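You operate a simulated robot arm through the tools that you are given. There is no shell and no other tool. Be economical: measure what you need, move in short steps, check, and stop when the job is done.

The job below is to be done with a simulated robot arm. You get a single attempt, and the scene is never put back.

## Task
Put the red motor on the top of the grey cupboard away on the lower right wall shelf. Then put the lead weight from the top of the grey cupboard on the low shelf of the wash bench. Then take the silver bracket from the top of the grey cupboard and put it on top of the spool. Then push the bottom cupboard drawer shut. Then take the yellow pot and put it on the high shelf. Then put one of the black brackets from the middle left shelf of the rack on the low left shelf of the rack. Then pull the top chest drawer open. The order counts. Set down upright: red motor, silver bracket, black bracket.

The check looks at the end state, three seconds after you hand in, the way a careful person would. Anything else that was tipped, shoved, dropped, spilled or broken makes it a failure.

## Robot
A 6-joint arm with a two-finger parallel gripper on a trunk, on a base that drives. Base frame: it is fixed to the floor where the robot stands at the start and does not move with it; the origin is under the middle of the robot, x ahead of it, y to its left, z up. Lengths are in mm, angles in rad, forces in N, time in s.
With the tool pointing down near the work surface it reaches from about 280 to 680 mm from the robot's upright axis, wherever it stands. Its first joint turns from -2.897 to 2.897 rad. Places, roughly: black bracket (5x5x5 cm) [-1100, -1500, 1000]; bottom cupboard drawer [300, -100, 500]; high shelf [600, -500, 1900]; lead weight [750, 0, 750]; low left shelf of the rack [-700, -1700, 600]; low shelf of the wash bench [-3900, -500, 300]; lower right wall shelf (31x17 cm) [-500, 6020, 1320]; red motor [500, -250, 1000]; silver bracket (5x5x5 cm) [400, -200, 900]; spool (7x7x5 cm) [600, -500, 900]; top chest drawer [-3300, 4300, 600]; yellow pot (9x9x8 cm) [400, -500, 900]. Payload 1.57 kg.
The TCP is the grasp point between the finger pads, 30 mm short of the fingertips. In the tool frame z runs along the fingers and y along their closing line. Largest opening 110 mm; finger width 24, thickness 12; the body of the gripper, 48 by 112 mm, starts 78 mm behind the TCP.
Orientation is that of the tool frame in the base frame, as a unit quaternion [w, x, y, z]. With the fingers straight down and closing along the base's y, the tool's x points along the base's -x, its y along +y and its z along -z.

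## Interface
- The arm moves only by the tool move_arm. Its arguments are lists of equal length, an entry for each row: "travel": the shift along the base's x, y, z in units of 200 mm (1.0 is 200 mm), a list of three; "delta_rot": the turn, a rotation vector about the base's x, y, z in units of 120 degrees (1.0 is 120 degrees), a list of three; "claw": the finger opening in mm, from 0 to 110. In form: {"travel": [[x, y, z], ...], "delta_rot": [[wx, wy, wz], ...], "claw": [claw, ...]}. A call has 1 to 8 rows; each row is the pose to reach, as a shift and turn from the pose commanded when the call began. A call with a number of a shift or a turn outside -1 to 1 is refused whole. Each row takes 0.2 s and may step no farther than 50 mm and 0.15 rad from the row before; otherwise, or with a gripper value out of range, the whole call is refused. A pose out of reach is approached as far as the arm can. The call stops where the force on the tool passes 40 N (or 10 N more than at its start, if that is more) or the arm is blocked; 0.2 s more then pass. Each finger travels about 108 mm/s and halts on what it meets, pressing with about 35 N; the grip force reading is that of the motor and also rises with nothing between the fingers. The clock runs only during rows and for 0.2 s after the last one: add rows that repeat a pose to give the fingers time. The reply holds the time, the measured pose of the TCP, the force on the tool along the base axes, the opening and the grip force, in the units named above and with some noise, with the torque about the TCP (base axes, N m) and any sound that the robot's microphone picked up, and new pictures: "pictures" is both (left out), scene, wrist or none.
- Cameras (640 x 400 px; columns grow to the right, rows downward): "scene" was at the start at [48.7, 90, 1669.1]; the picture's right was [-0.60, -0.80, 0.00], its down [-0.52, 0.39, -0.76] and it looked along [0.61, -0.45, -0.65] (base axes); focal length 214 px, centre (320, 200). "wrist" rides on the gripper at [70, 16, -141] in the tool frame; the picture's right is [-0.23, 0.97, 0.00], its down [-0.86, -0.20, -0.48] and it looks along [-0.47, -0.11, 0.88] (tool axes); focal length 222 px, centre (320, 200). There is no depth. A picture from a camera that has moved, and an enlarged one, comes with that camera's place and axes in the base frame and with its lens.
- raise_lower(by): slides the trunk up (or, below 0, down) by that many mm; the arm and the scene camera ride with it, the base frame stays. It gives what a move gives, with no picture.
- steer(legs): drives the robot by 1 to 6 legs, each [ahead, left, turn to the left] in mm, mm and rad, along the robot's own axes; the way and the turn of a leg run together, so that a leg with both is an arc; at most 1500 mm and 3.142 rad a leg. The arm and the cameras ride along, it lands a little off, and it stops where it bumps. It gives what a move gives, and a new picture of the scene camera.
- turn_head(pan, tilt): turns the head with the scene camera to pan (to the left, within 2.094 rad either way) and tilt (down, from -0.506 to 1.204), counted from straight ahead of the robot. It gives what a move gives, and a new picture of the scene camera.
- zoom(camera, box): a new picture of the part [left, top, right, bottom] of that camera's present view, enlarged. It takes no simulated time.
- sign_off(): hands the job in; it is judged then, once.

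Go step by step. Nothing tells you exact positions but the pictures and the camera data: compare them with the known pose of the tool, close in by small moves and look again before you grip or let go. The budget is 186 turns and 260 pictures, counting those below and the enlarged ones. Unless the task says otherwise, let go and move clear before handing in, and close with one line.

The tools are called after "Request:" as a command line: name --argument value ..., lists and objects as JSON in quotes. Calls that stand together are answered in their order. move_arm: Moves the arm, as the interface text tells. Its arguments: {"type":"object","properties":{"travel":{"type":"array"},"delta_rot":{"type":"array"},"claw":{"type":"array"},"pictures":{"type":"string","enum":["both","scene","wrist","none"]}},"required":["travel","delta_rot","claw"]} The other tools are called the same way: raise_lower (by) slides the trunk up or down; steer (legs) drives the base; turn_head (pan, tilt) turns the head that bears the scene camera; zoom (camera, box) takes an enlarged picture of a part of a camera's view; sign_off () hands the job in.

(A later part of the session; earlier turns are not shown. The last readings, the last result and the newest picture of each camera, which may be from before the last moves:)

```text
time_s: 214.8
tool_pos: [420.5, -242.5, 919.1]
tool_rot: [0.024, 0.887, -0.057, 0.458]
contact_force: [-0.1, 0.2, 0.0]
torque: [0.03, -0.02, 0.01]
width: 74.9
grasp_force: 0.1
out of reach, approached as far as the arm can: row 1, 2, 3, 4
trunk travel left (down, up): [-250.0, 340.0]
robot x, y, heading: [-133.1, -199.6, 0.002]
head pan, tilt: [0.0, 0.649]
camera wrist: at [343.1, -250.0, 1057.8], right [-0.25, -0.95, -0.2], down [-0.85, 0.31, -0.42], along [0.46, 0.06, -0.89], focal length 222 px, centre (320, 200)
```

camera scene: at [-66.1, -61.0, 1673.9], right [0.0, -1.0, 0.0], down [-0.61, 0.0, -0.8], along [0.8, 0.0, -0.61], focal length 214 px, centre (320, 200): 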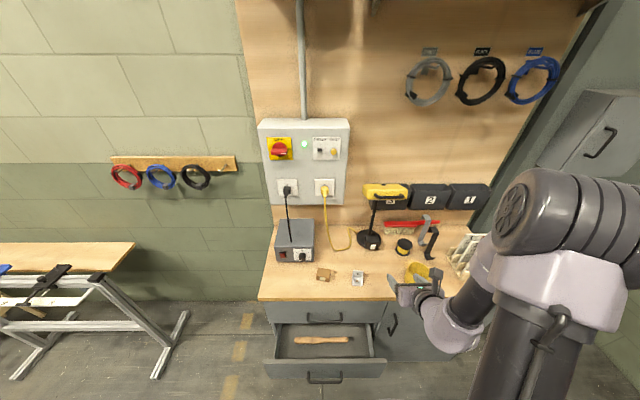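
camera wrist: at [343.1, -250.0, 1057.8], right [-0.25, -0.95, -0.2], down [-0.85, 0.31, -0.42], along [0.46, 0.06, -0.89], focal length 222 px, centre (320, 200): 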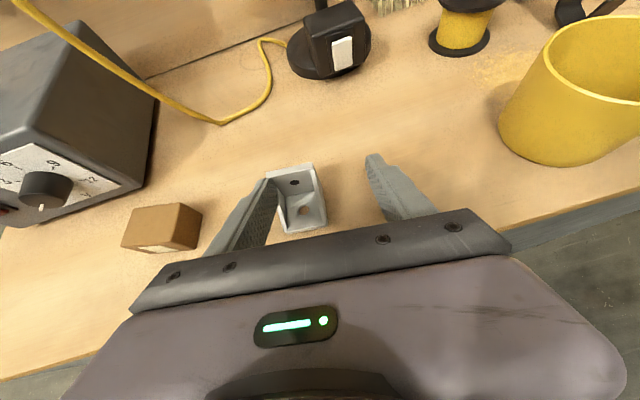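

The yaw reached the wrist limit and pulled the tool aside. I go back up; then I'll shift the base left to gain wrist range.

Request:
move_arm --travel '[[0, 0, 0.1], [0, 0, 0.25], [0, 0, 0.4], [-0.05, 0.05, 0.5]]' --delta_rot '[[0, 0, 0], [0, 0, 0.02], [0, 0, 0.05], [0, 0, 0.06]]' --claw '[75, 75, 75, 75]' --pictures "none"

Request:
steer --legs '[[0, 180, 0]]'

Request:
zoom --camera "wrist" --box '[160, 40, 480, 240]'

```text
time_s: 215.8
tool_pos: [410.0, -229.1, 1017.6]
tool_rot: [0.004, 0.89, -0.006, 0.455]
contact_force: [-0.5, 0.4, 0.7]
torque: [-0.01, 0.03, 0.02]
width: 75.2
grasp_force: 0.1
out of reach, approached as far as the arm can: row 1
trunk travel left (down, up): [-250.0, 340.0]
robot x, y, heading: [-129.7, -198.6, -0.002]
head pan, tilt: [0.0, 0.649]
```

```text
time_s: 217.4
tool_pos: [411.7, -50.5, 1016.8]
tool_rot: [0.004, 0.89, -0.007, 0.456]
contact_force: [-0.3, -0.4, -0.5]
torque: [-0.02, 0.01, 0.0]
width: 75.1
grasp_force: 0.0
trunk travel left (down, up): [-250.0, 340.0]
robot x, y, heading: [-133.1, -20.4, -0.006]
head pan, tilt: [0.0, 0.649]
camera scene: at [-65.4, 121.1, 1673.9], right [-0.01, -1.0, 0.0], down [-0.6, 0.0, -0.8], along [0.8, -0.01, -0.6], focal length 214 px, centre (320, 200)
```

scene: 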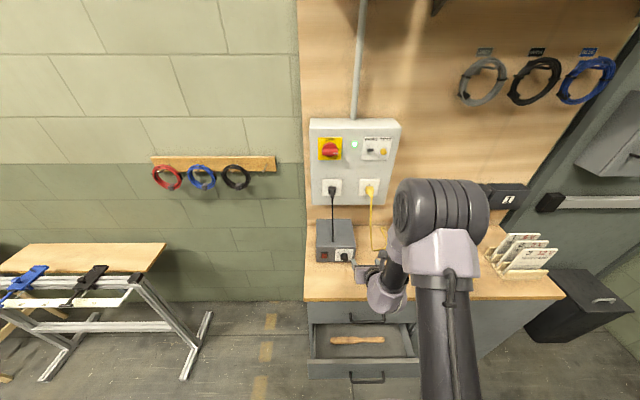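

```text
2.00 times, centred on (320, 140) of wrist
camera zoom: at [336.7, -65.5, 1157.3], right [-0.15, -0.97, -0.18], down [-0.89, 0.21, -0.41], along [0.44, 0.1, -0.89], focal length 444 px, centre (320, 320)
```

zoom: 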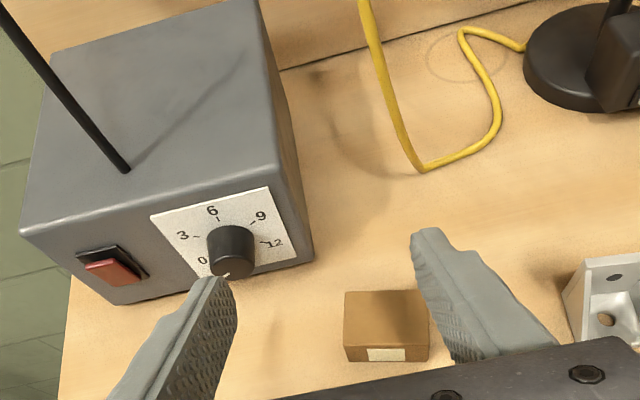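

The fingers are near the power box knob in this view; I move the arm to the right back over the bracket at the same height.

Request:
move_arm --travel '[[-0.03, -0.1, 0.05], [-0.05, -0.3, 0.05], [-0.05, -0.5, 0.05], [-0.05, -0.7, 0.0], [-0.05, -0.83, -0.08]]' --delta_rot '[[0, 0, 0], [0, 0, 0], [0, 0, -0.02], [0, 0, -0.04], [0, 0, -0.056]]' --claw '[75, 75, 75, 75, 75]' --pictures "wrist"

Request:
zoom --camera "wrist" --box '[240, 130, 400, 230]'

```text
time_s: 218.6
tool_pos: [402.6, -218.6, 1003.3]
tool_rot: [0.032, 0.889, -0.059, 0.453]
contact_force: [-0.4, 0.2, -1.8]
torque: [-0.02, 0.01, 0.01]
width: 75.2
grasp_force: 0.0
trunk travel left (down, up): [-250.0, 340.0]
robot x, y, heading: [-136.6, -19.3, -0.006]
head pan, tilt: [0.0, 0.649]
camera wrist: at [326.6, -225.2, 1142.6], right [-0.26, -0.95, -0.18], down [-0.85, 0.32, -0.41], along [0.45, 0.05, -0.89], focal length 222 px, centre (320, 200)
```

wrist: 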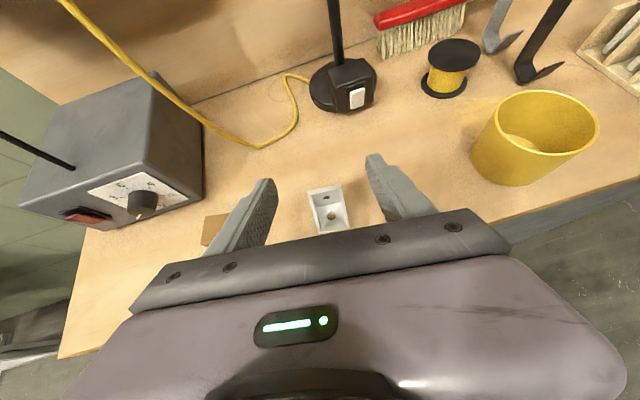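

```text
4.00 times, centred on (320, 180) of wrist
camera zoom: at [326.6, -225.2, 1142.6], right [-0.26, -0.95, -0.18], down [-0.85, 0.32, -0.41], along [0.45, 0.05, -0.89], focal length 888 px, centre (320, 280)
```

zoom: 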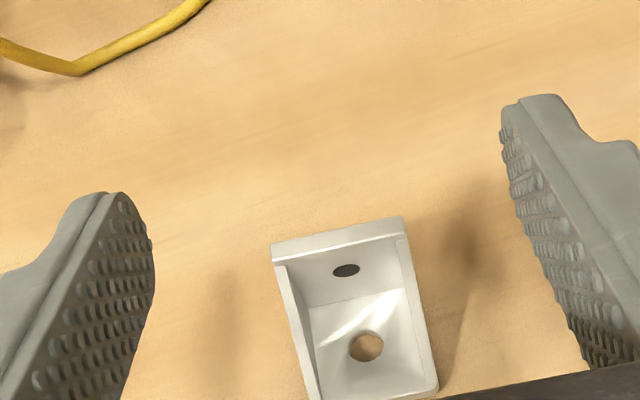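

The bracket's back edge runs from (454,-202) to (449,-241), matching the tool yaw now. I descend around it.

Request:
move_arm --travel '[[0.05, 0, -0.15], [0.1, 0, -0.3], [0.15, 0, -0.43], [0.155, 0, -0.505], [0.155, 0, -0.505]]' --delta_rot '[[0, 0, 0], [0, 0, 0], [0, 0, 0], [0, 0, 0], [0, 0, 0]]' --claw '[75, 75, 75, 75, 75]' --pictures "wrist"

```text
time_s: 219.8
tool_pos: [433.1, -219.5, 902.3]
tool_rot: [0.031, 0.888, -0.059, 0.454]
contact_force: [-0.9, 0.0, 0.0]
torque: [-0.03, -0.01, 0.0]
width: 75.0
grasp_force: 0.1
trunk travel left (down, up): [-250.0, 340.0]
robot x, y, heading: [-133.3, -20.4, -0.007]
head pan, tilt: [0.0, 0.649]
camera wrist: at [356.8, -225.3, 1041.2], right [-0.26, -0.95, -0.18], down [-0.85, 0.32, -0.41], along [0.45, 0.05, -0.89], focal length 222 px, centre (320, 200)
```

wrist: 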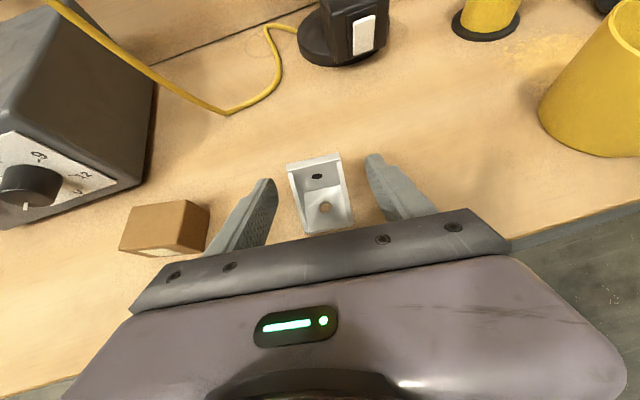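

Request:
move_arm --travel '[[0, 0, 0], [0, 0, 0], [0, 0, 0], [0, 0, 0.03], [0, 0, 0.06], [0, 0, 0.1]]' --delta_rot '[[0, 0, 0], [0, 0, 0], [0, 0, 0], [0, 0, 0], [0, 0, 0], [0, 0, 0]]' --claw '[50, 0, 0, 0, 0, 0]' --pictures "wrist"

```text
time_s: 221.2
tool_pos: [432.4, -216.7, 919.9]
tool_rot: [0.031, 0.888, -0.059, 0.454]
contact_force: [0.8, -0.1, -0.9]
torque: [0.01, 0.02, -0.02]
width: 41.4
grasp_force: 34.9
trunk travel left (down, up): [-250.0, 340.0]
robot x, y, heading: [-136.7, -23.4, -0.006]
head pan, tilt: [0.0, 0.649]
camera wrist: at [355.7, -224.3, 1060.6], right [-0.26, -0.95, -0.18], down [-0.85, 0.32, -0.41], along [0.45, 0.05, -0.89], focal length 222 px, centre (320, 200)
```

wrist: 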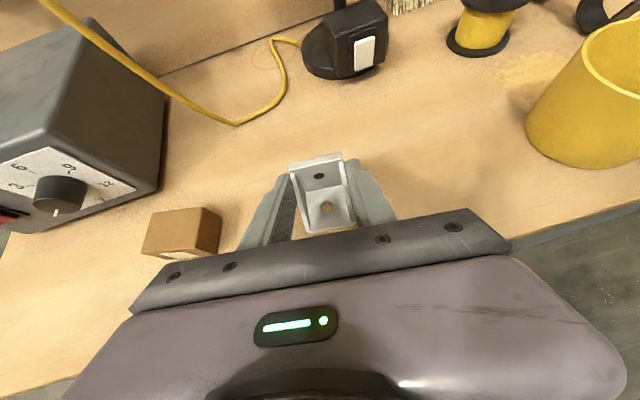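

The bracket is held (41 mm). I lift it, then drive right and a bit closer so the spool near (588,-448) is comfortably in reach.

Request:
move_arm --travel '[[0, 0, 0.2], [0, 0, 0.4], [-0.05, 0, 0.6], [-0.1, 0, 0.75]]' --delta_rot '[[0, 0, 0], [0, 0, 0], [0, 0, 0], [0, 0, 0]]' --claw '[0, 0, 0, 0]' --pictures "none"

Request:
steer --legs '[[75, -230, 0]]'

Request:
zoom --camera "wrist" --box '[0, 0, 640, 400]'

```text
time_s: 222.2
tool_pos: [412.0, -218.3, 1070.9]
tool_rot: [0.031, 0.888, -0.06, 0.454]
contact_force: [0.9, -0.1, -0.9]
torque: [-0.03, 0.0, 0.02]
width: 41.4
grasp_force: 34.6
trunk travel left (down, up): [-250.0, 340.0]
robot x, y, heading: [-134.5, -18.7, -0.011]
head pan, tilt: [0.0, 0.649]
```

```text
time_s: 223.9
tool_pos: [486.0, -447.8, 1068.9]
tool_rot: [0.03, 0.889, -0.058, 0.454]
contact_force: [-0.6, -0.4, -0.4]
torque: [-0.02, 0.04, 0.02]
width: 41.0
grasp_force: 34.9
trunk travel left (down, up): [-250.0, 340.0]
robot x, y, heading: [-56.5, -250.4, -0.003]
head pan, tilt: [0.0, 0.649]
camera scene: at [7.7, -111.8, 1674.0], right [-0.01, -1.0, 0.0], down [-0.6, 0.0, -0.8], along [0.8, 0.0, -0.6], focal length 214 px, centre (320, 200)
```

scene: 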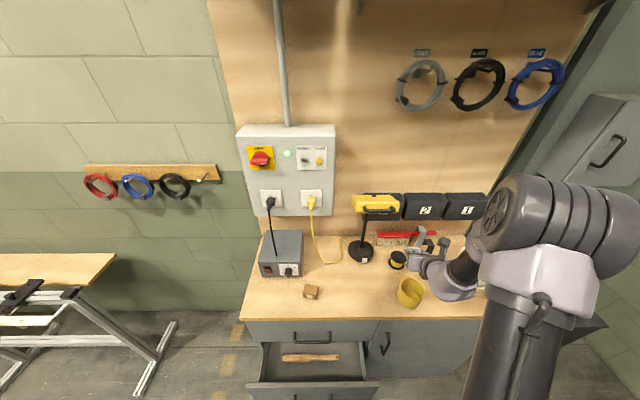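

```text
1.00 times, centred on (320, 200) of wrist (not enlarged: the box is as wide or as high as the picture)
camera zoom: at [408.6, -454.9, 1209.8], right [-0.26, -0.95, -0.18], down [-0.85, 0.31, -0.41], along [0.45, 0.05, -0.89], focal length 222 px, centre (320, 200)
```

zoom: 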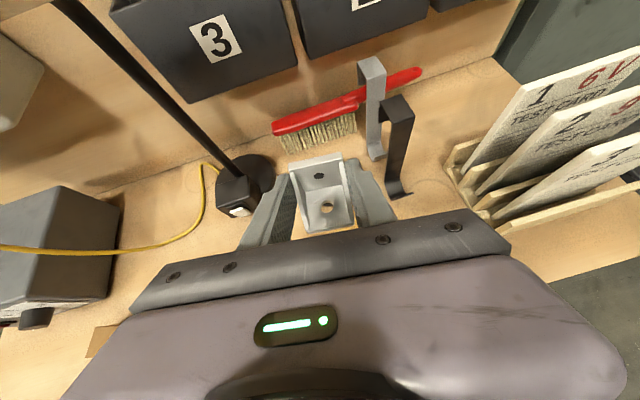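

The spool is hidden beneath the bracket; the scene view puts it at (587,-447). I move above it at 30 mm clearance and check from the scene camera.

Request:
move_arm --travel '[[0.17, 0, -0.08], [0.34, 0, -0.18], [0.51, 0, -0.3], [0.51, 0, -0.4]]' --delta_rot '[[0, 0, 0], [0, 0, 0], [0, 0, 0], [0, 0, 0]]' --claw '[0, 0, 0, 0]' --pictures "wrist"

Request:
turn_head --pan -0.5 --tilt 0.85

Request:
zoom --camera "wrist" --box '[240, 120, 420, 232]'

```text
time_s: 224.9
tool_pos: [586.4, -447.8, 989.4]
tool_rot: [0.031, 0.889, -0.058, 0.454]
contact_force: [-0.6, -0.1, -2.1]
torque: [-0.01, 0.0, -0.01]
width: 41.1
grasp_force: 34.4
trunk travel left (down, up): [-250.0, 340.0]
robot x, y, heading: [-62.8, -247.0, -0.005]
head pan, tilt: [0.0, 0.649]
camera wrist: at [509.7, -453.9, 1129.7], right [-0.26, -0.95, -0.18], down [-0.85, 0.31, -0.41], along [0.45, 0.05, -0.89], focal length 222 px, centre (320, 200)
```

wrist: 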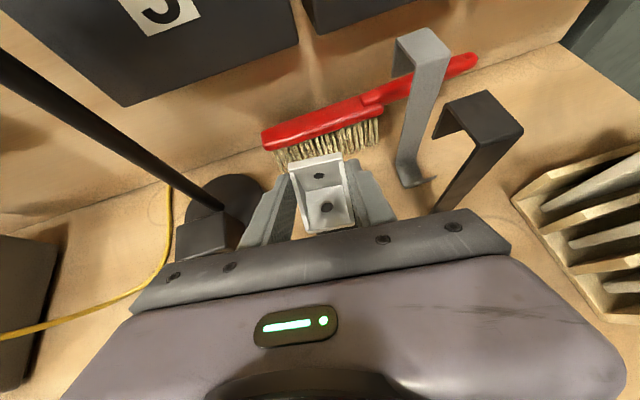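

```text
time_s: 225.9
tool_pos: [586.2, -447.4, 989.8]
tool_rot: [0.031, 0.888, -0.058, 0.455]
contact_force: [1.2, 0.8, -1.1]
torque: [0.02, 0.01, 0.0]
width: 41.3
grasp_force: 34.3
trunk travel left (down, up): [-250.0, 340.0]
robot x, y, heading: [-63.2, -250.7, -0.006]
head pan, tilt: [-0.499, 0.85]
camera scene: at [-11.0, -148.0, 1657.4], right [-0.48, -0.88, 0.0], down [-0.66, 0.36, -0.66], along [0.58, -0.32, -0.75], focal length 214 px, centre (320, 200)
```

scene: 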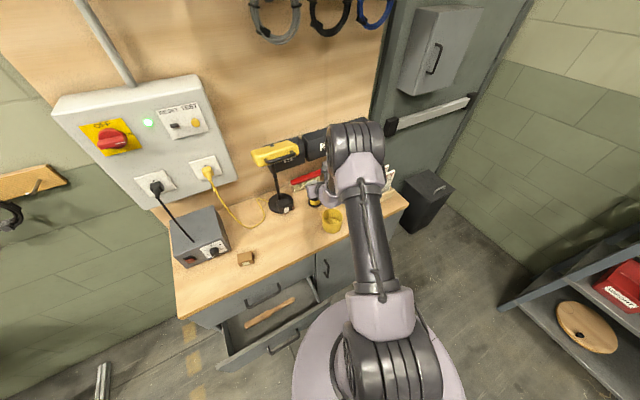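

```text
3.56 times, centred on (330, 176) of wrist
camera zoom: at [509.5, -453.8, 1130.0], right [-0.26, -0.95, -0.18], down [-0.85, 0.31, -0.41], along [0.45, 0.05, -0.89], focal length 790 px, centre (284, 285)
```

zoom: 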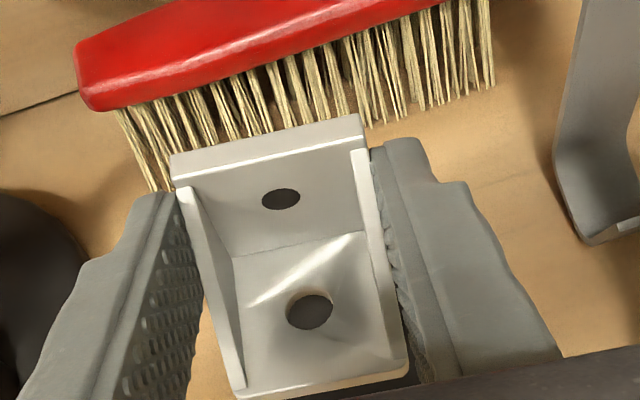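

Request:
zoom --camera "scene" --box '[260, 150, 400, 250]'

```text
4.00 times, centred on (330, 200) of scene
camera zoom: at [-11.0, -148.0, 1657.4], right [-0.48, -0.88, 0.0], down [-0.66, 0.36, -0.66], along [0.58, -0.32, -0.75], focal length 858 px, centre (280, 200)
```

zoom: 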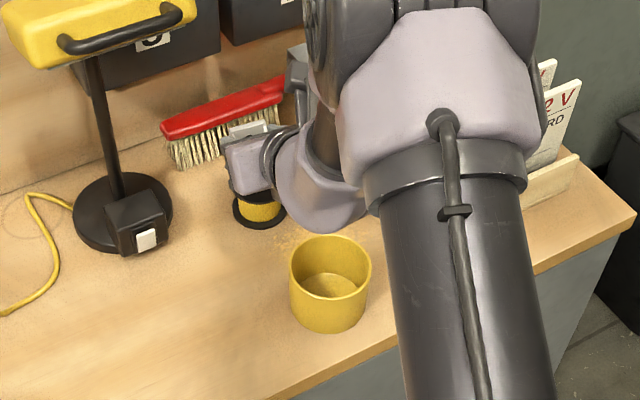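

The spool's centre averages (589,-449), right under the bracket. I lower gently until contact.

Request:
move_arm --travel '[[0.01, 0, -0.08], [0.01, 0, -0.14], [0.01, 0, -0.17], [0.01, 0, -0.185]]' --delta_rot '[[0, 0, 0], [0, 0, 0], [0, 0, 0], [0, 0, 0]]' --claw '[0, 0, 0, 0]' --pictures "wrist"

```text
time_s: 226.9
tool_pos: [588.2, -447.3, 953.6]
tool_rot: [0.03, 0.888, -0.057, 0.454]
contact_force: [0.1, -0.7, -0.4]
torque: [-0.01, -0.01, 0.01]
width: 41.6
grasp_force: 34.8
trunk travel left (down, up): [-250.0, 340.0]
robot x, y, heading: [-61.8, -251.7, -0.005]
head pan, tilt: [-0.499, 0.85]
camera wrist: at [512.4, -453.8, 1093.1], right [-0.26, -0.95, -0.18], down [-0.85, 0.31, -0.41], along [0.45, 0.05, -0.89], focal length 222 px, centre (320, 200)
```

wrist: 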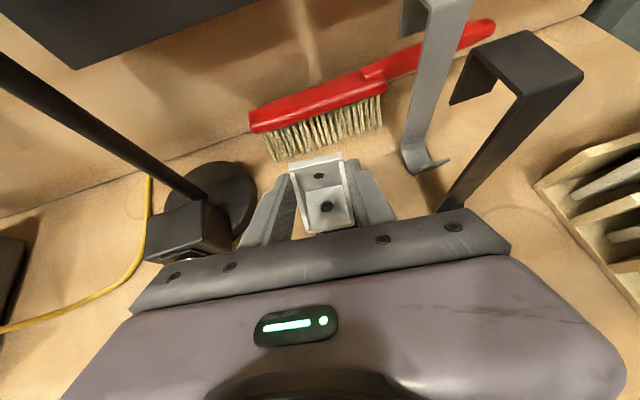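

Request:
move_arm --travel '[[0, 0, -0.01], [0, 0, -0.02], [0, 0, -0.02]]' --delta_rot '[[0, 0, 0], [0, 0, 0], [0, 0, 0]]' --claw '[0, 0, 0]' --pictures "none"

Request:
move_arm --travel '[[0, 0, -0.01], [0, 0, -0.015], [0, 0, -0.015]]' --delta_rot '[[0, 0, 0], [0, 0, 0], [0, 0, 0]]' --claw '[0, 0, 0]' --pictures "wrist"

```text
time_s: 227.7
tool_pos: [587.7, -447.0, 951.0]
tool_rot: [0.031, 0.887, -0.058, 0.457]
contact_force: [1.4, 0.9, 16.2]
torque: [-0.05, -0.01, 0.04]
width: 41.3
grasp_force: 35.3
trunk travel left (down, up): [-250.0, 340.0]
robot x, y, heading: [-60.6, -248.9, -0.007]
head pan, tilt: [-0.499, 0.85]
```

```text
time_s: 228.5
tool_pos: [587.9, -446.8, 947.9]
tool_rot: [0.031, 0.888, -0.058, 0.455]
contact_force: [6.9, -1.0, 24.2]
torque: [-0.23, -0.64, 0.0]
width: 41.2
grasp_force: 34.8
trunk travel left (down, up): [-250.0, 340.0]
robot x, y, heading: [-59.4, -252.2, -0.006]
head pan, tilt: [-0.499, 0.85]
camera wrist: at [510.9, -453.5, 1087.6], right [-0.26, -0.95, -0.18], down [-0.85, 0.31, -0.42], along [0.45, 0.05, -0.89], focal length 222 px, centre (320, 200)
```

wrist: 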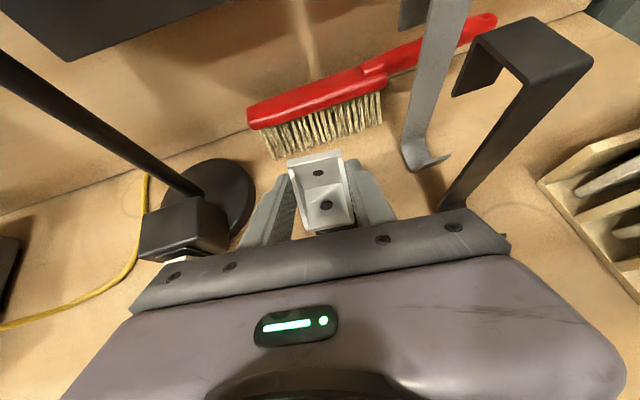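

Contact at about z=951. I ease back 3 mm and open.

Request:
move_arm --travel '[[0, 0, 0.01], [0, 0, 0.013], [0, 0, 0.013], [0, 0, 0.013], [0, 0, 0.013], [0, 0, 0.013]]' --delta_rot '[[0, 0, 0], [0, 0, 0], [0, 0, 0], [0, 0, 0], [0, 0, 0], [0, 0, 0]]' --claw '[0, 0, 44, 48, 54, 60]' --pictures "wrist"

Request:
zoom --camera "wrist" --box '[240, 120, 420, 232]'

```text
time_s: 229.9
tool_pos: [588.6, -447.7, 948.0]
tool_rot: [0.031, 0.889, -0.058, 0.453]
contact_force: [-0.6, 1.0, 0.1]
torque: [0.02, -0.02, 0.05]
width: 60.1
grasp_force: 0.1
trunk travel left (down, up): [-250.0, 340.0]
robot x, y, heading: [-57.8, -255.6, -0.005]
head pan, tilt: [-0.499, 0.85]
camera wrist: at [511.8, -453.5, 1088.6], right [-0.26, -0.95, -0.18], down [-0.85, 0.31, -0.41], along [0.45, 0.05, -0.89], focal length 222 px, centre (320, 200)
```

wrist: 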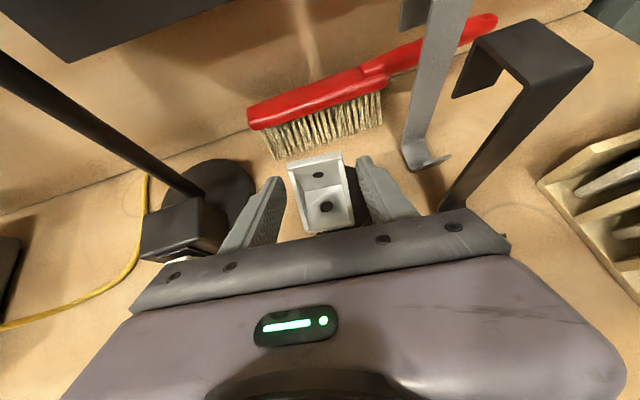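

```text
3.56 times, centred on (330, 176) of wrist
camera zoom: at [511.8, -453.5, 1088.6], right [-0.26, -0.95, -0.18], down [-0.85, 0.31, -0.41], along [0.45, 0.05, -0.89], focal length 790 px, centre (284, 285)
```

zoom: 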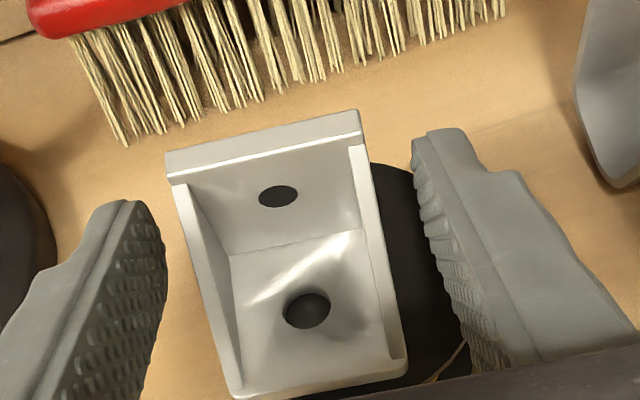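

The bracket rests on the spool. I withdraw along the tool axis and check how well centred it is.

Request:
move_arm --travel '[[-0.08, 0.01, 0.06], [-0.2, 0.02, 0.16], [-0.35, 0.04, 0.3], [-0.5, 0.06, 0.45], [-0.62, 0.08, 0.6]]' --delta_rot '[[0, 0, 0], [0, 0, 0], [0, 0, 0], [0, 0, 0], [0, 0, 0]]' --claw '[62, 70, 75, 75, 75]' --pictures "wrist"

Request:
zoom --camera "wrist" --box '[240, 80, 420, 192]'

Request:
zoom --camera "scene" --box '[260, 150, 400, 250]'

```text
time_s: 231.1
tool_pos: [465.5, -432.6, 1068.6]
tool_rot: [0.031, 0.888, -0.059, 0.455]
contact_force: [0.1, 0.2, 0.3]
torque: [-0.02, 0.0, -0.02]
width: 75.0
grasp_force: 0.1
trunk travel left (down, up): [-250.0, 340.0]
robot x, y, heading: [-63.0, -255.3, -0.003]
head pan, tilt: [-0.499, 0.85]
camera wrist: at [388.4, -438.8, 1207.8], right [-0.26, -0.95, -0.18], down [-0.85, 0.31, -0.41], along [0.45, 0.05, -0.89], focal length 222 px, centre (320, 200)
```

wrist: 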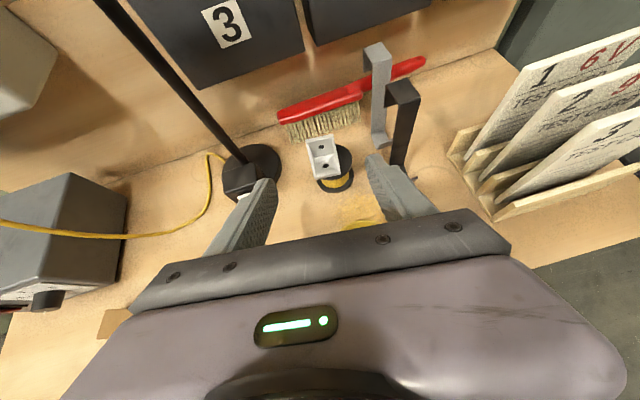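

```text
3.56 times, centred on (330, 136) of wrist
camera zoom: at [388.4, -438.8, 1207.8], right [-0.26, -0.95, -0.18], down [-0.85, 0.31, -0.41], along [0.45, 0.05, -0.89], focal length 790 px, centre (284, 428)
```

zoom: 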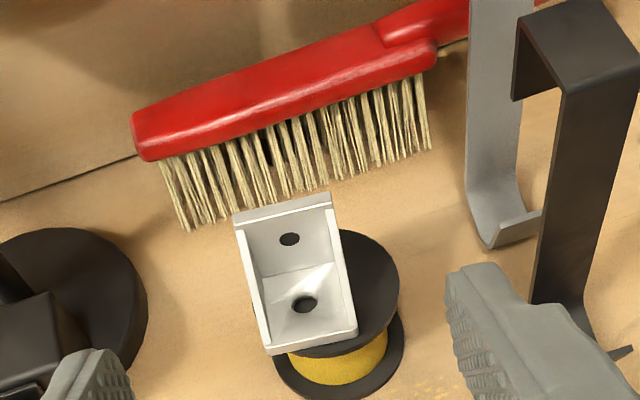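

```text
4.00 times, centred on (330, 200) of scene
camera zoom: at [-12.2, -147.6, 1657.4], right [-0.48, -0.88, 0.0], down [-0.66, 0.36, -0.66], along [0.58, -0.32, -0.75], focal length 858 px, centre (280, 200)
```

zoom: 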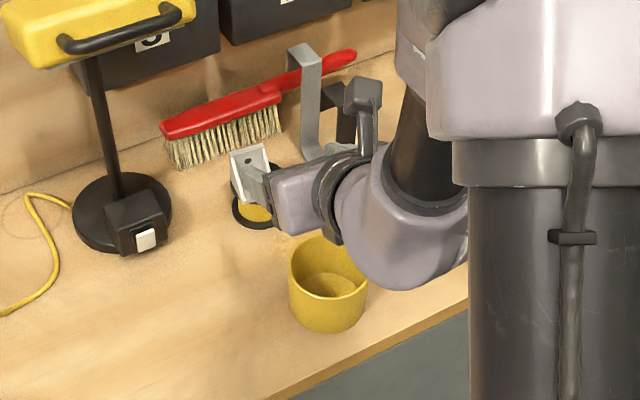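

The bracket stands upright on the spool, a little off-centre but fully stable. Next I push the bottom drawer shut: I back off and line up with the drawer front (x≈229, y≈-75, z≈340–600, handle at z≈483).

Request:
steer --legs '[[-240, 0, 0], [0, 250, 0]]'

Request:
move_arm --travel '[[-0.1, 0.1, 0], [-0.2, 0.25, 0], [-0.3, 0.4, 0], [-0.38, 0.54, 0], [-0.38, 0.54, 0]]' --delta_rot '[[0, 0, 0.03], [0, 0, 0.063], [0, -0.06, 0.063], [0, -0.12, 0.063], [0, -0.12, 0.063]]' --claw '[40, 0, 0, 0, 0]' --pictures "none"

Request:
turn_head --pan -0.1 --tilt 0.8

```text
time_s: 234.3
tool_pos: [226.1, -173.5, 1067.8]
tool_rot: [0.031, 0.888, -0.057, 0.455]
contact_force: [0.2, -0.3, -0.5]
torque: [0.01, 0.03, -0.01]
width: 74.9
grasp_force: 0.1
trunk travel left (down, up): [-250.0, 340.0]
robot x, y, heading: [-300.1, 9.2, -0.002]
head pan, tilt: [-0.499, 0.85]
camera scene: at [-252.0, 109.9, 1657.3], right [-0.48, -0.88, 0.0], down [-0.66, 0.36, -0.66], along [0.58, -0.32, -0.75], focal length 214 px, centre (320, 200)
```

scene: 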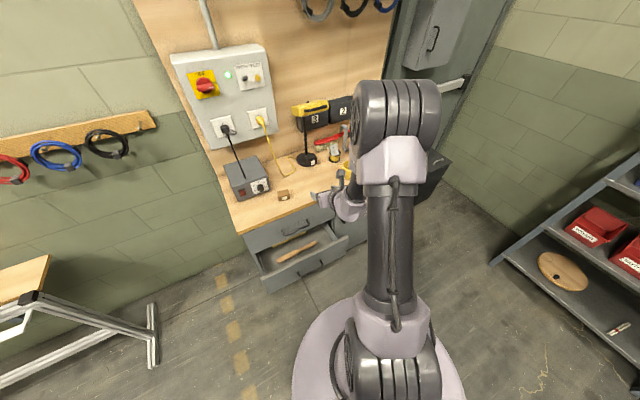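

```text
time_s: 235.5
tool_pos: [171.5, -76.2, 1056.4]
tool_rot: [-0.007, 0.827, -0.001, 0.563]
contact_force: [-0.5, -1.1, 0.3]
torque: [0.0, -0.01, -0.03]
width: 0.0
grasp_force: 21.6
out of reach, approached as far as the arm can: row 3, 4, 5
trunk travel left (down, up): [-250.0, 340.0]
robot x, y, heading: [-304.5, 8.1, -0.007]
head pan, tilt: [-0.499, 0.85]
```

```text
time_s: 236.4
tool_pos: [173.2, -77.3, 1055.2]
tool_rot: [-0.007, 0.826, -0.002, 0.563]
contact_force: [0.7, -0.2, -0.7]
torque: [-0.03, -0.02, 0.03]
width: 0.1
grasp_force: 21.0
trunk travel left (down, up): [-250.0, 340.0]
robot x, y, heading: [-303.1, 2.4, -0.002]
head pan, tilt: [-0.099, 0.799]
camera scene: at [-240.3, 138.2, 1661.4], right [-0.1, -0.99, 0.0], down [-0.71, 0.07, -0.7], along [0.69, -0.07, -0.72], focal length 214 px, centre (320, 200)
```

scene: 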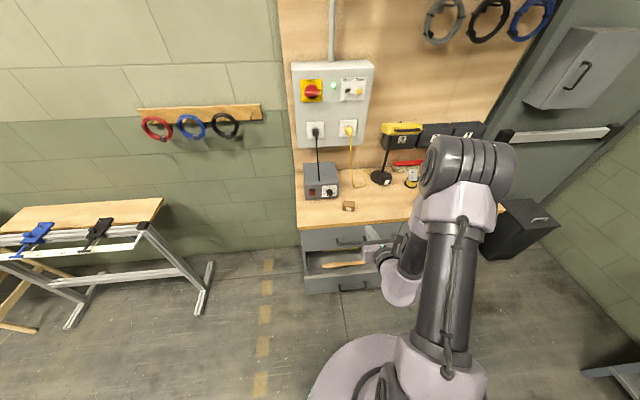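

I back up 70 mm so the fingers descend clear of the drawer handle, then lower the trunk and arm.

Request:
steer --legs '[[-70, 0, 0]]'

Request:
raise_lower --by -250

Request:
move_arm --travel '[[0, 0, -0.2], [0, 0, -0.4], [0, 0, -0.6], [0, 0, -0.8], [0, 0, -1.0]]' --delta_rot '[[0, 0, 0], [0, 0, 0], [0, 0, 0], [0, 0, 0], [0, 0, 0]]' --claw '[0, 0, 0, 0, 0]'

```text
time_s: 237.4
tool_pos: [103.6, -77.9, 1056.0]
tool_rot: [-0.008, 0.826, -0.001, 0.564]
contact_force: [-1.5, 0.9, 0.0]
torque: [-0.01, -0.03, 0.0]
width: 0.0
grasp_force: 21.7
trunk travel left (down, up): [-250.0, 340.0]
robot x, y, heading: [-368.4, 7.2, -0.006]
head pan, tilt: [-0.099, 0.799]
camera scene: at [-310.9, 138.4, 1661.5], right [-0.1, -0.99, 0.0], down [-0.71, 0.07, -0.7], along [0.69, -0.07, -0.72], focal length 214 px, centre (320, 200)
```

scene: 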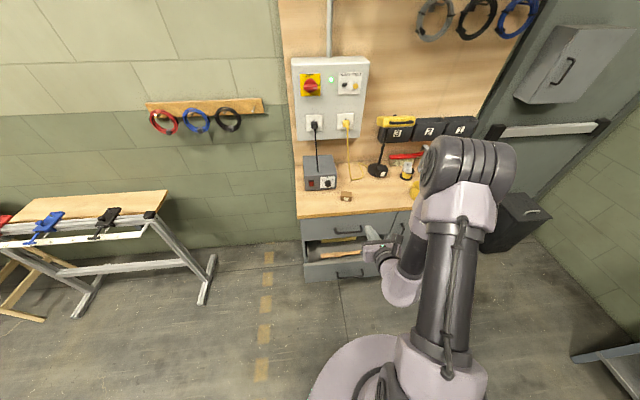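

```text
time_s: 240.0
tool_pos: [103.7, -78.1, 805.6]
tool_rot: [-0.008, 0.827, -0.001, 0.562]
contact_force: [0.0, -0.4, 0.2]
torque: [0.0, 0.03, 0.03]
width: 0.2
grasp_force: 21.6
trunk travel left (down, up): [0.0, 590.0]
robot x, y, heading: [-368.8, 6.4, -0.007]
head pan, tilt: [-0.099, 0.799]
```

```text
time_s: 241.2
tool_pos: [104.4, -78.2, 606.1]
tool_rot: [-0.008, 0.827, -0.001, 0.562]
contact_force: [0.0, -0.1, -0.6]
torque: [0.01, 0.01, -0.01]
width: 0.2
grasp_force: 21.0
trunk travel left (down, up): [0.0, 590.0]
robot x, y, heading: [-371.1, 8.2, -0.003]
head pan, tilt: [-0.099, 0.799]
camera scene: at [-309.5, 138.4, 1411.4], right [-0.1, -0.99, 0.0], down [-0.71, 0.07, -0.7], along [0.69, -0.07, -0.72], focal length 214 px, centre (320, 200)
camera wrist: at [-3.2, -96.7, 722.7], right [-0.08, -0.97, -0.22], down [-0.76, 0.2, -0.62], along [0.65, 0.12, -0.75], focal length 222 px, centre (320, 200)
```

scene: 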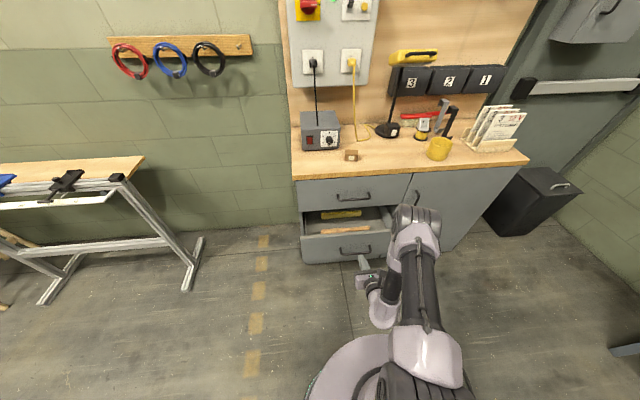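
wrist: 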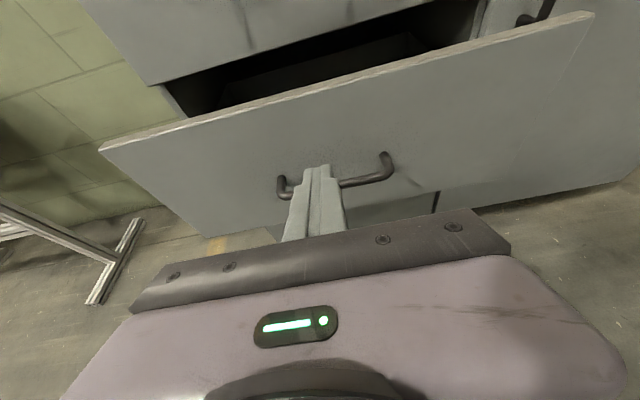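

The handle is at z≈515 and the panel's top edge at z≈620, so I'll push with the closed fingertips just above the handle, at z≈580, y≈-82.

Request:
move_arm --travel '[[0.12, -0.02, -0.05], [0.24, -0.03, -0.06], [0.36, -0.03, -0.06], [0.48, -0.03, -0.06], [0.58, -0.03, -0.06], [0.68, -0.03, -0.06], [0.78, -0.03, -0.06], [0.88, -0.03, -0.06]]' --delta_rot '[[0, 0, 0], [0, 0, 0], [0, 0, 0], [0, 0, 0], [0, 0, 0], [0, 0, 0], [0, 0, 0], [0, 0, 0]]' --claw '[0, 0, 0, 0, 0, 0, 0, 0]'

```text
time_s: 243.0
tool_pos: [280.1, -82.3, 592.3]
tool_rot: [-0.007, 0.827, -0.002, 0.563]
contact_force: [0.7, -0.1, 0.3]
torque: [0.02, 0.0, -0.01]
width: 0.0
grasp_force: 21.5
trunk travel left (down, up): [0.0, 590.0]
robot x, y, heading: [-368.8, 3.7, 0.003]
head pan, tilt: [-0.099, 0.799]
camera scene: at [-309.4, 138.4, 1411.4], right [-0.1, -0.99, 0.0], down [-0.71, 0.07, -0.7], along [0.69, -0.07, -0.72], focal length 214 px, centre (320, 200)
camera wrist: at [173.6, -101.3, 709.5], right [-0.08, -0.97, -0.23], down [-0.76, 0.2, -0.62], along [0.65, 0.12, -0.75], focal length 222 px, centre (320, 200)
```

scene: 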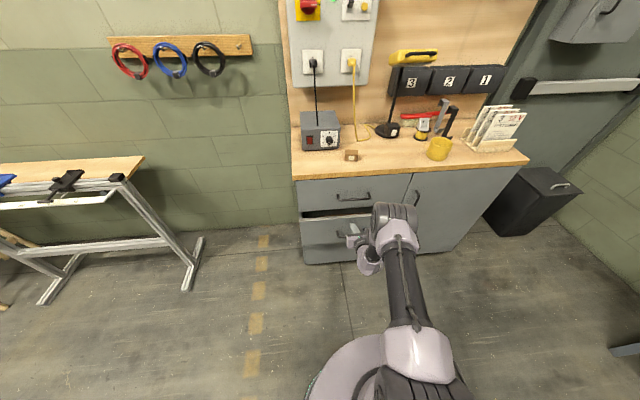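
wrist: 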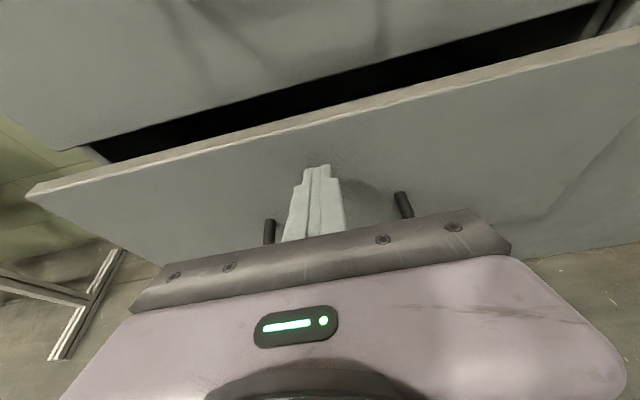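

The drawer slides in easily. I continue in small steps.

Request:
move_arm --travel '[[0.06, 0, 0], [0.12, 0, 0], [0.18, 0, 0], [0.24, 0, 0], [0.3, 0, 0], [0.36, 0, 0], [0.4, 0, 0], [0.44, 0, 0]]' --delta_rot '[[0, 0, 0], [0, 0, 0], [0, 0, 0], [0, 0, 0], [0, 0, 0], [0, 0, 0], [0, 0, 0], [0, 0, 0]]' --claw '[0, 0, 0, 0, 0, 0, 0, 0]'

```text
time_s: 244.3
tool_pos: [340.3, -84.4, 590.9]
tool_rot: [-0.007, 0.83, -0.002, 0.558]
contact_force: [-27.4, 0.2, 10.2]
torque: [-0.01, -0.34, 0.02]
width: 0.0
grasp_force: 21.6
trunk travel left (down, up): [0.0, 590.0]
robot x, y, heading: [-369.4, 8.7, -0.004]
head pan, tilt: [-0.099, 0.799]
stopped in row 6: the force on the tool passed its limit at 60 N (the readings are from after the stop); the commanded pose is now the measured one
camera scene: at [-313.4, 138.7, 1411.6], right [-0.1, -0.99, 0.0], down [-0.71, 0.07, -0.7], along [0.7, -0.07, -0.72], focal length 214 px, centre (320, 200)
camera wrist: at [233.8, -103.0, 708.1], right [-0.08, -0.97, -0.22], down [-0.77, 0.2, -0.61], along [0.64, 0.12, -0.76], focal length 222 px, centre (320, 200)
```

scene: 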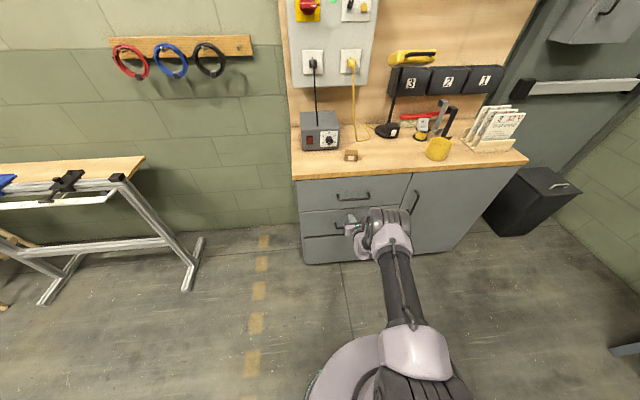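
wrist: 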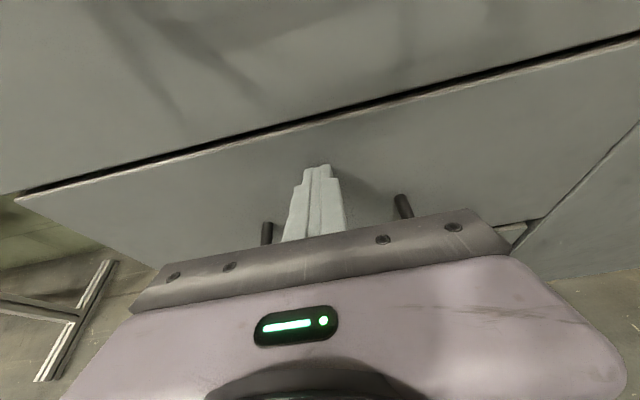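

The drawer hit its stop. I check that it is flush.

Request:
zoom --camera "scene" --box '[280, 150, 440, 270]'

```text
3.33 times, centred on (360, 210) of scene
camera zoom: at [-313.4, 138.7, 1411.6], right [-0.1, -0.99, 0.0], down [-0.71, 0.07, -0.7], along [0.7, -0.07, -0.72], focal length 715 px, centre (187, 167)
```

zoom: 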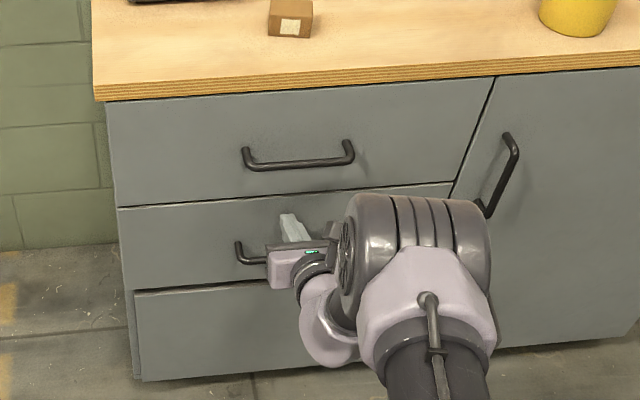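

Closed flush. I retract, raise the arm and trunk, then move over for the yellow pot.

Request:
move_arm --travel '[[-0.15, 0, 0], [-0.35, 0, 0], [-0.55, 0, 0], [-0.75, 0, 0], [-0.95, 0, 0.05]]' --delta_rot '[[0, 0, 0], [0, 0, 0], [0, 0, 0], [0, 0, 0], [0, 0, 0]]' --claw '[0, 0, 0, 0, 0]' --pictures "none"

Request:
raise_lower --by 250

Request:
move_arm --travel '[[0, 0, 0.2], [0, 0, 0.4], [0, 0, 0.6], [0.05, 0, 0.8], [0.1, 0, 1.0]]' --delta_rot '[[0, 0, 0], [0, 0, 0], [0, 0, 0], [0, 0, 0], [0, 0, 0]]' --claw '[105, 105, 105, 105, 105]' --pictures "none"

Request:
steer --legs '[[0, -335, 0]]'

Request:
turn_head --pan -0.2 --tilt 0.6

```text
time_s: 245.5
tool_pos: [151.6, -81.4, 598.3]
tool_rot: [-0.009, 0.829, -0.001, 0.559]
contact_force: [1.0, 0.3, 0.7]
torque: [0.02, -0.01, -0.03]
width: 0.2
grasp_force: 21.4
trunk travel left (down, up): [0.0, 590.0]
robot x, y, heading: [-371.3, 2.5, 0.0]
head pan, tilt: [-0.099, 0.799]
```

```text
time_s: 248.1
tool_pos: [151.4, -80.6, 847.7]
tool_rot: [-0.007, 0.829, -0.002, 0.559]
contact_force: [0.5, -0.7, 0.3]
torque: [-0.02, 0.0, -0.03]
width: 0.0
grasp_force: 21.0
trunk travel left (down, up): [-250.0, 340.0]
robot x, y, heading: [-373.1, 6.0, -0.005]
head pan, tilt: [-0.099, 0.799]
```

```text
time_s: 249.3
tool_pos: [173.1, -79.8, 1045.3]
tool_rot: [-0.008, 0.829, -0.001, 0.558]
contact_force: [0.3, -0.8, -1.1]
torque: [0.01, -0.02, 0.02]
width: 105.1
grasp_force: 0.0
trunk travel left (down, up): [-250.0, 340.0]
robot x, y, heading: [-369.8, 4.3, -0.006]
head pan, tilt: [-0.099, 0.799]
```

```text
time_s: 251.5
tool_pos: [171.1, -413.0, 1044.9]
tool_rot: [-0.007, 0.829, -0.003, 0.559]
contact_force: [0.3, 0.0, -0.5]
torque: [-0.03, 0.0, 0.01]
width: 105.2
grasp_force: 0.0
trunk travel left (down, up): [-250.0, 340.0]
robot x, y, heading: [-373.4, -328.4, -0.006]
head pan, tilt: [-0.099, 0.799]
camera scene: at [-311.1, -193.1, 1661.5], right [-0.1, -0.99, 0.0], down [-0.71, 0.07, -0.7], along [0.69, -0.07, -0.72], focal length 214 px, centre (320, 200)
```

scene: 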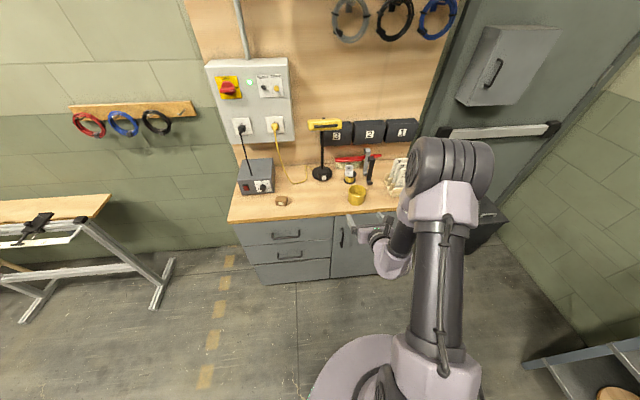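

```text
time_s: 252.2
tool_pos: [171.3, -411.5, 1044.9]
tool_rot: [-0.008, 0.829, -0.002, 0.559]
contact_force: [-0.3, -0.8, 0.6]
torque: [-0.02, 0.02, 0.0]
width: 105.0
grasp_force: 0.0
trunk travel left (down, up): [-250.0, 340.0]
robot x, y, heading: [-376.0, -323.0, -0.008]
head pan, tilt: [-0.201, 0.6]
camera scene: at [-304.8, -201.9, 1678.2], right [-0.2, -0.98, 0.0], down [-0.55, 0.12, -0.82], along [0.81, -0.17, -0.57], focal length 214 px, centre (320, 200)
```

scene: 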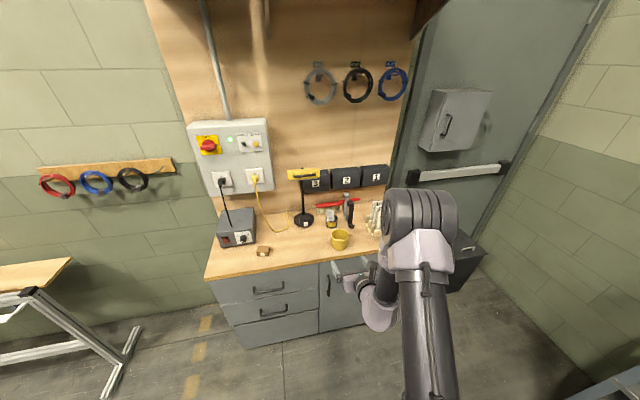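

I drive 190 mm closer and look at the pot with the wrist camera.

Request:
steer --legs '[[190, 0, 0.006]]'

Request:
zoom --camera "wrist" --box '[0, 0, 640, 400]'

```text
time_s: 253.8
tool_pos: [362.1, -408.1, 1044.4]
tool_rot: [-0.01, 0.829, 0.001, 0.559]
contact_force: [1.2, 0.0, 0.3]
torque: [0.02, 0.03, -0.02]
width: 105.3
grasp_force: 0.1
trunk travel left (down, up): [-250.0, 340.0]
robot x, y, heading: [-184.7, -324.7, 0.007]
head pan, tilt: [-0.201, 0.6]
camera scene: at [-114.8, -201.6, 1678.2], right [-0.2, -0.98, 0.0], down [-0.55, 0.11, -0.82], along [0.81, -0.16, -0.57], focal length 214 px, centre (320, 200)
```

scene: 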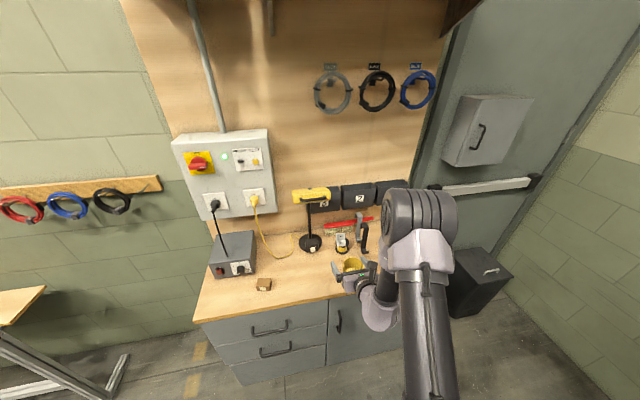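

```text
1.00 times, centred on (320, 200) of wrist (not enlarged: the box is as wide or as high as the picture)
camera zoom: at [256.5, -426.8, 1162.0], right [-0.07, -0.97, -0.22], down [-0.77, 0.2, -0.61], along [0.64, 0.13, -0.76], focal length 222 px, centre (320, 200)
```

zoom: 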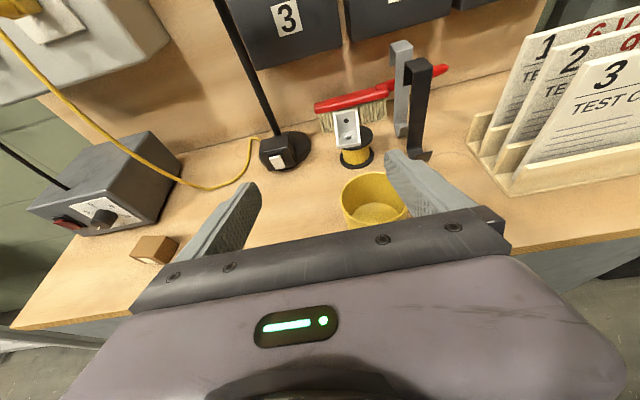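

The pot is near (432,-450). I shift the arm right by 43 mm and look again before lowering.

Request:
move_arm --travel '[[0, -0.1, -0.05], [0, -0.21, -0.15], [0, -0.21, -0.25]]' --delta_rot '[[0, 0, 0], [0, 0, 0], [0, 0, 0]]' --claw '[108, 108, 108]' --pictures "wrist"

Request:
zoom --camera "wrist" --box '[220, 120, 420, 245]'

```text
time_s: 254.6
tool_pos: [361.8, -449.9, 994.4]
tool_rot: [-0.009, 0.83, 0.0, 0.558]
contact_force: [-0.9, -0.4, -0.3]
torque: [0.01, 0.01, 0.02]
width: 107.9
grasp_force: 0.0
trunk travel left (down, up): [-250.0, 340.0]
robot x, y, heading: [-185.7, -323.7, 0.008]
head pan, tilt: [-0.201, 0.6]
camera wrist: at [256.1, -468.4, 1111.8], right [-0.07, -0.97, -0.23], down [-0.77, 0.2, -0.61], along [0.64, 0.13, -0.76], focal length 222 px, centre (320, 200)
```

wrist: 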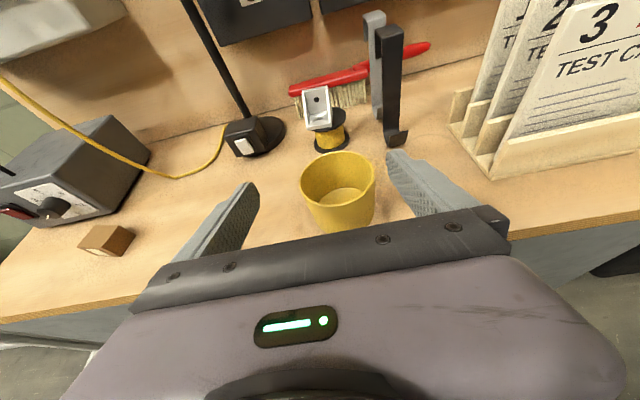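

```text
3.20 times, centred on (320, 182) of wrist
camera zoom: at [256.1, -468.4, 1111.8], right [-0.07, -0.97, -0.23], down [-0.77, 0.2, -0.61], along [0.64, 0.13, -0.76], focal length 711 px, centre (320, 256)
```

zoom: 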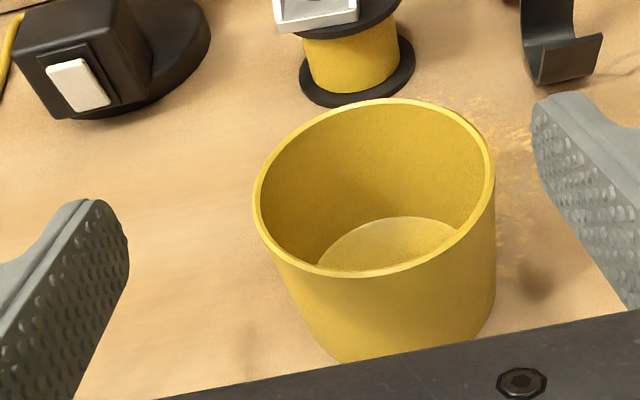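

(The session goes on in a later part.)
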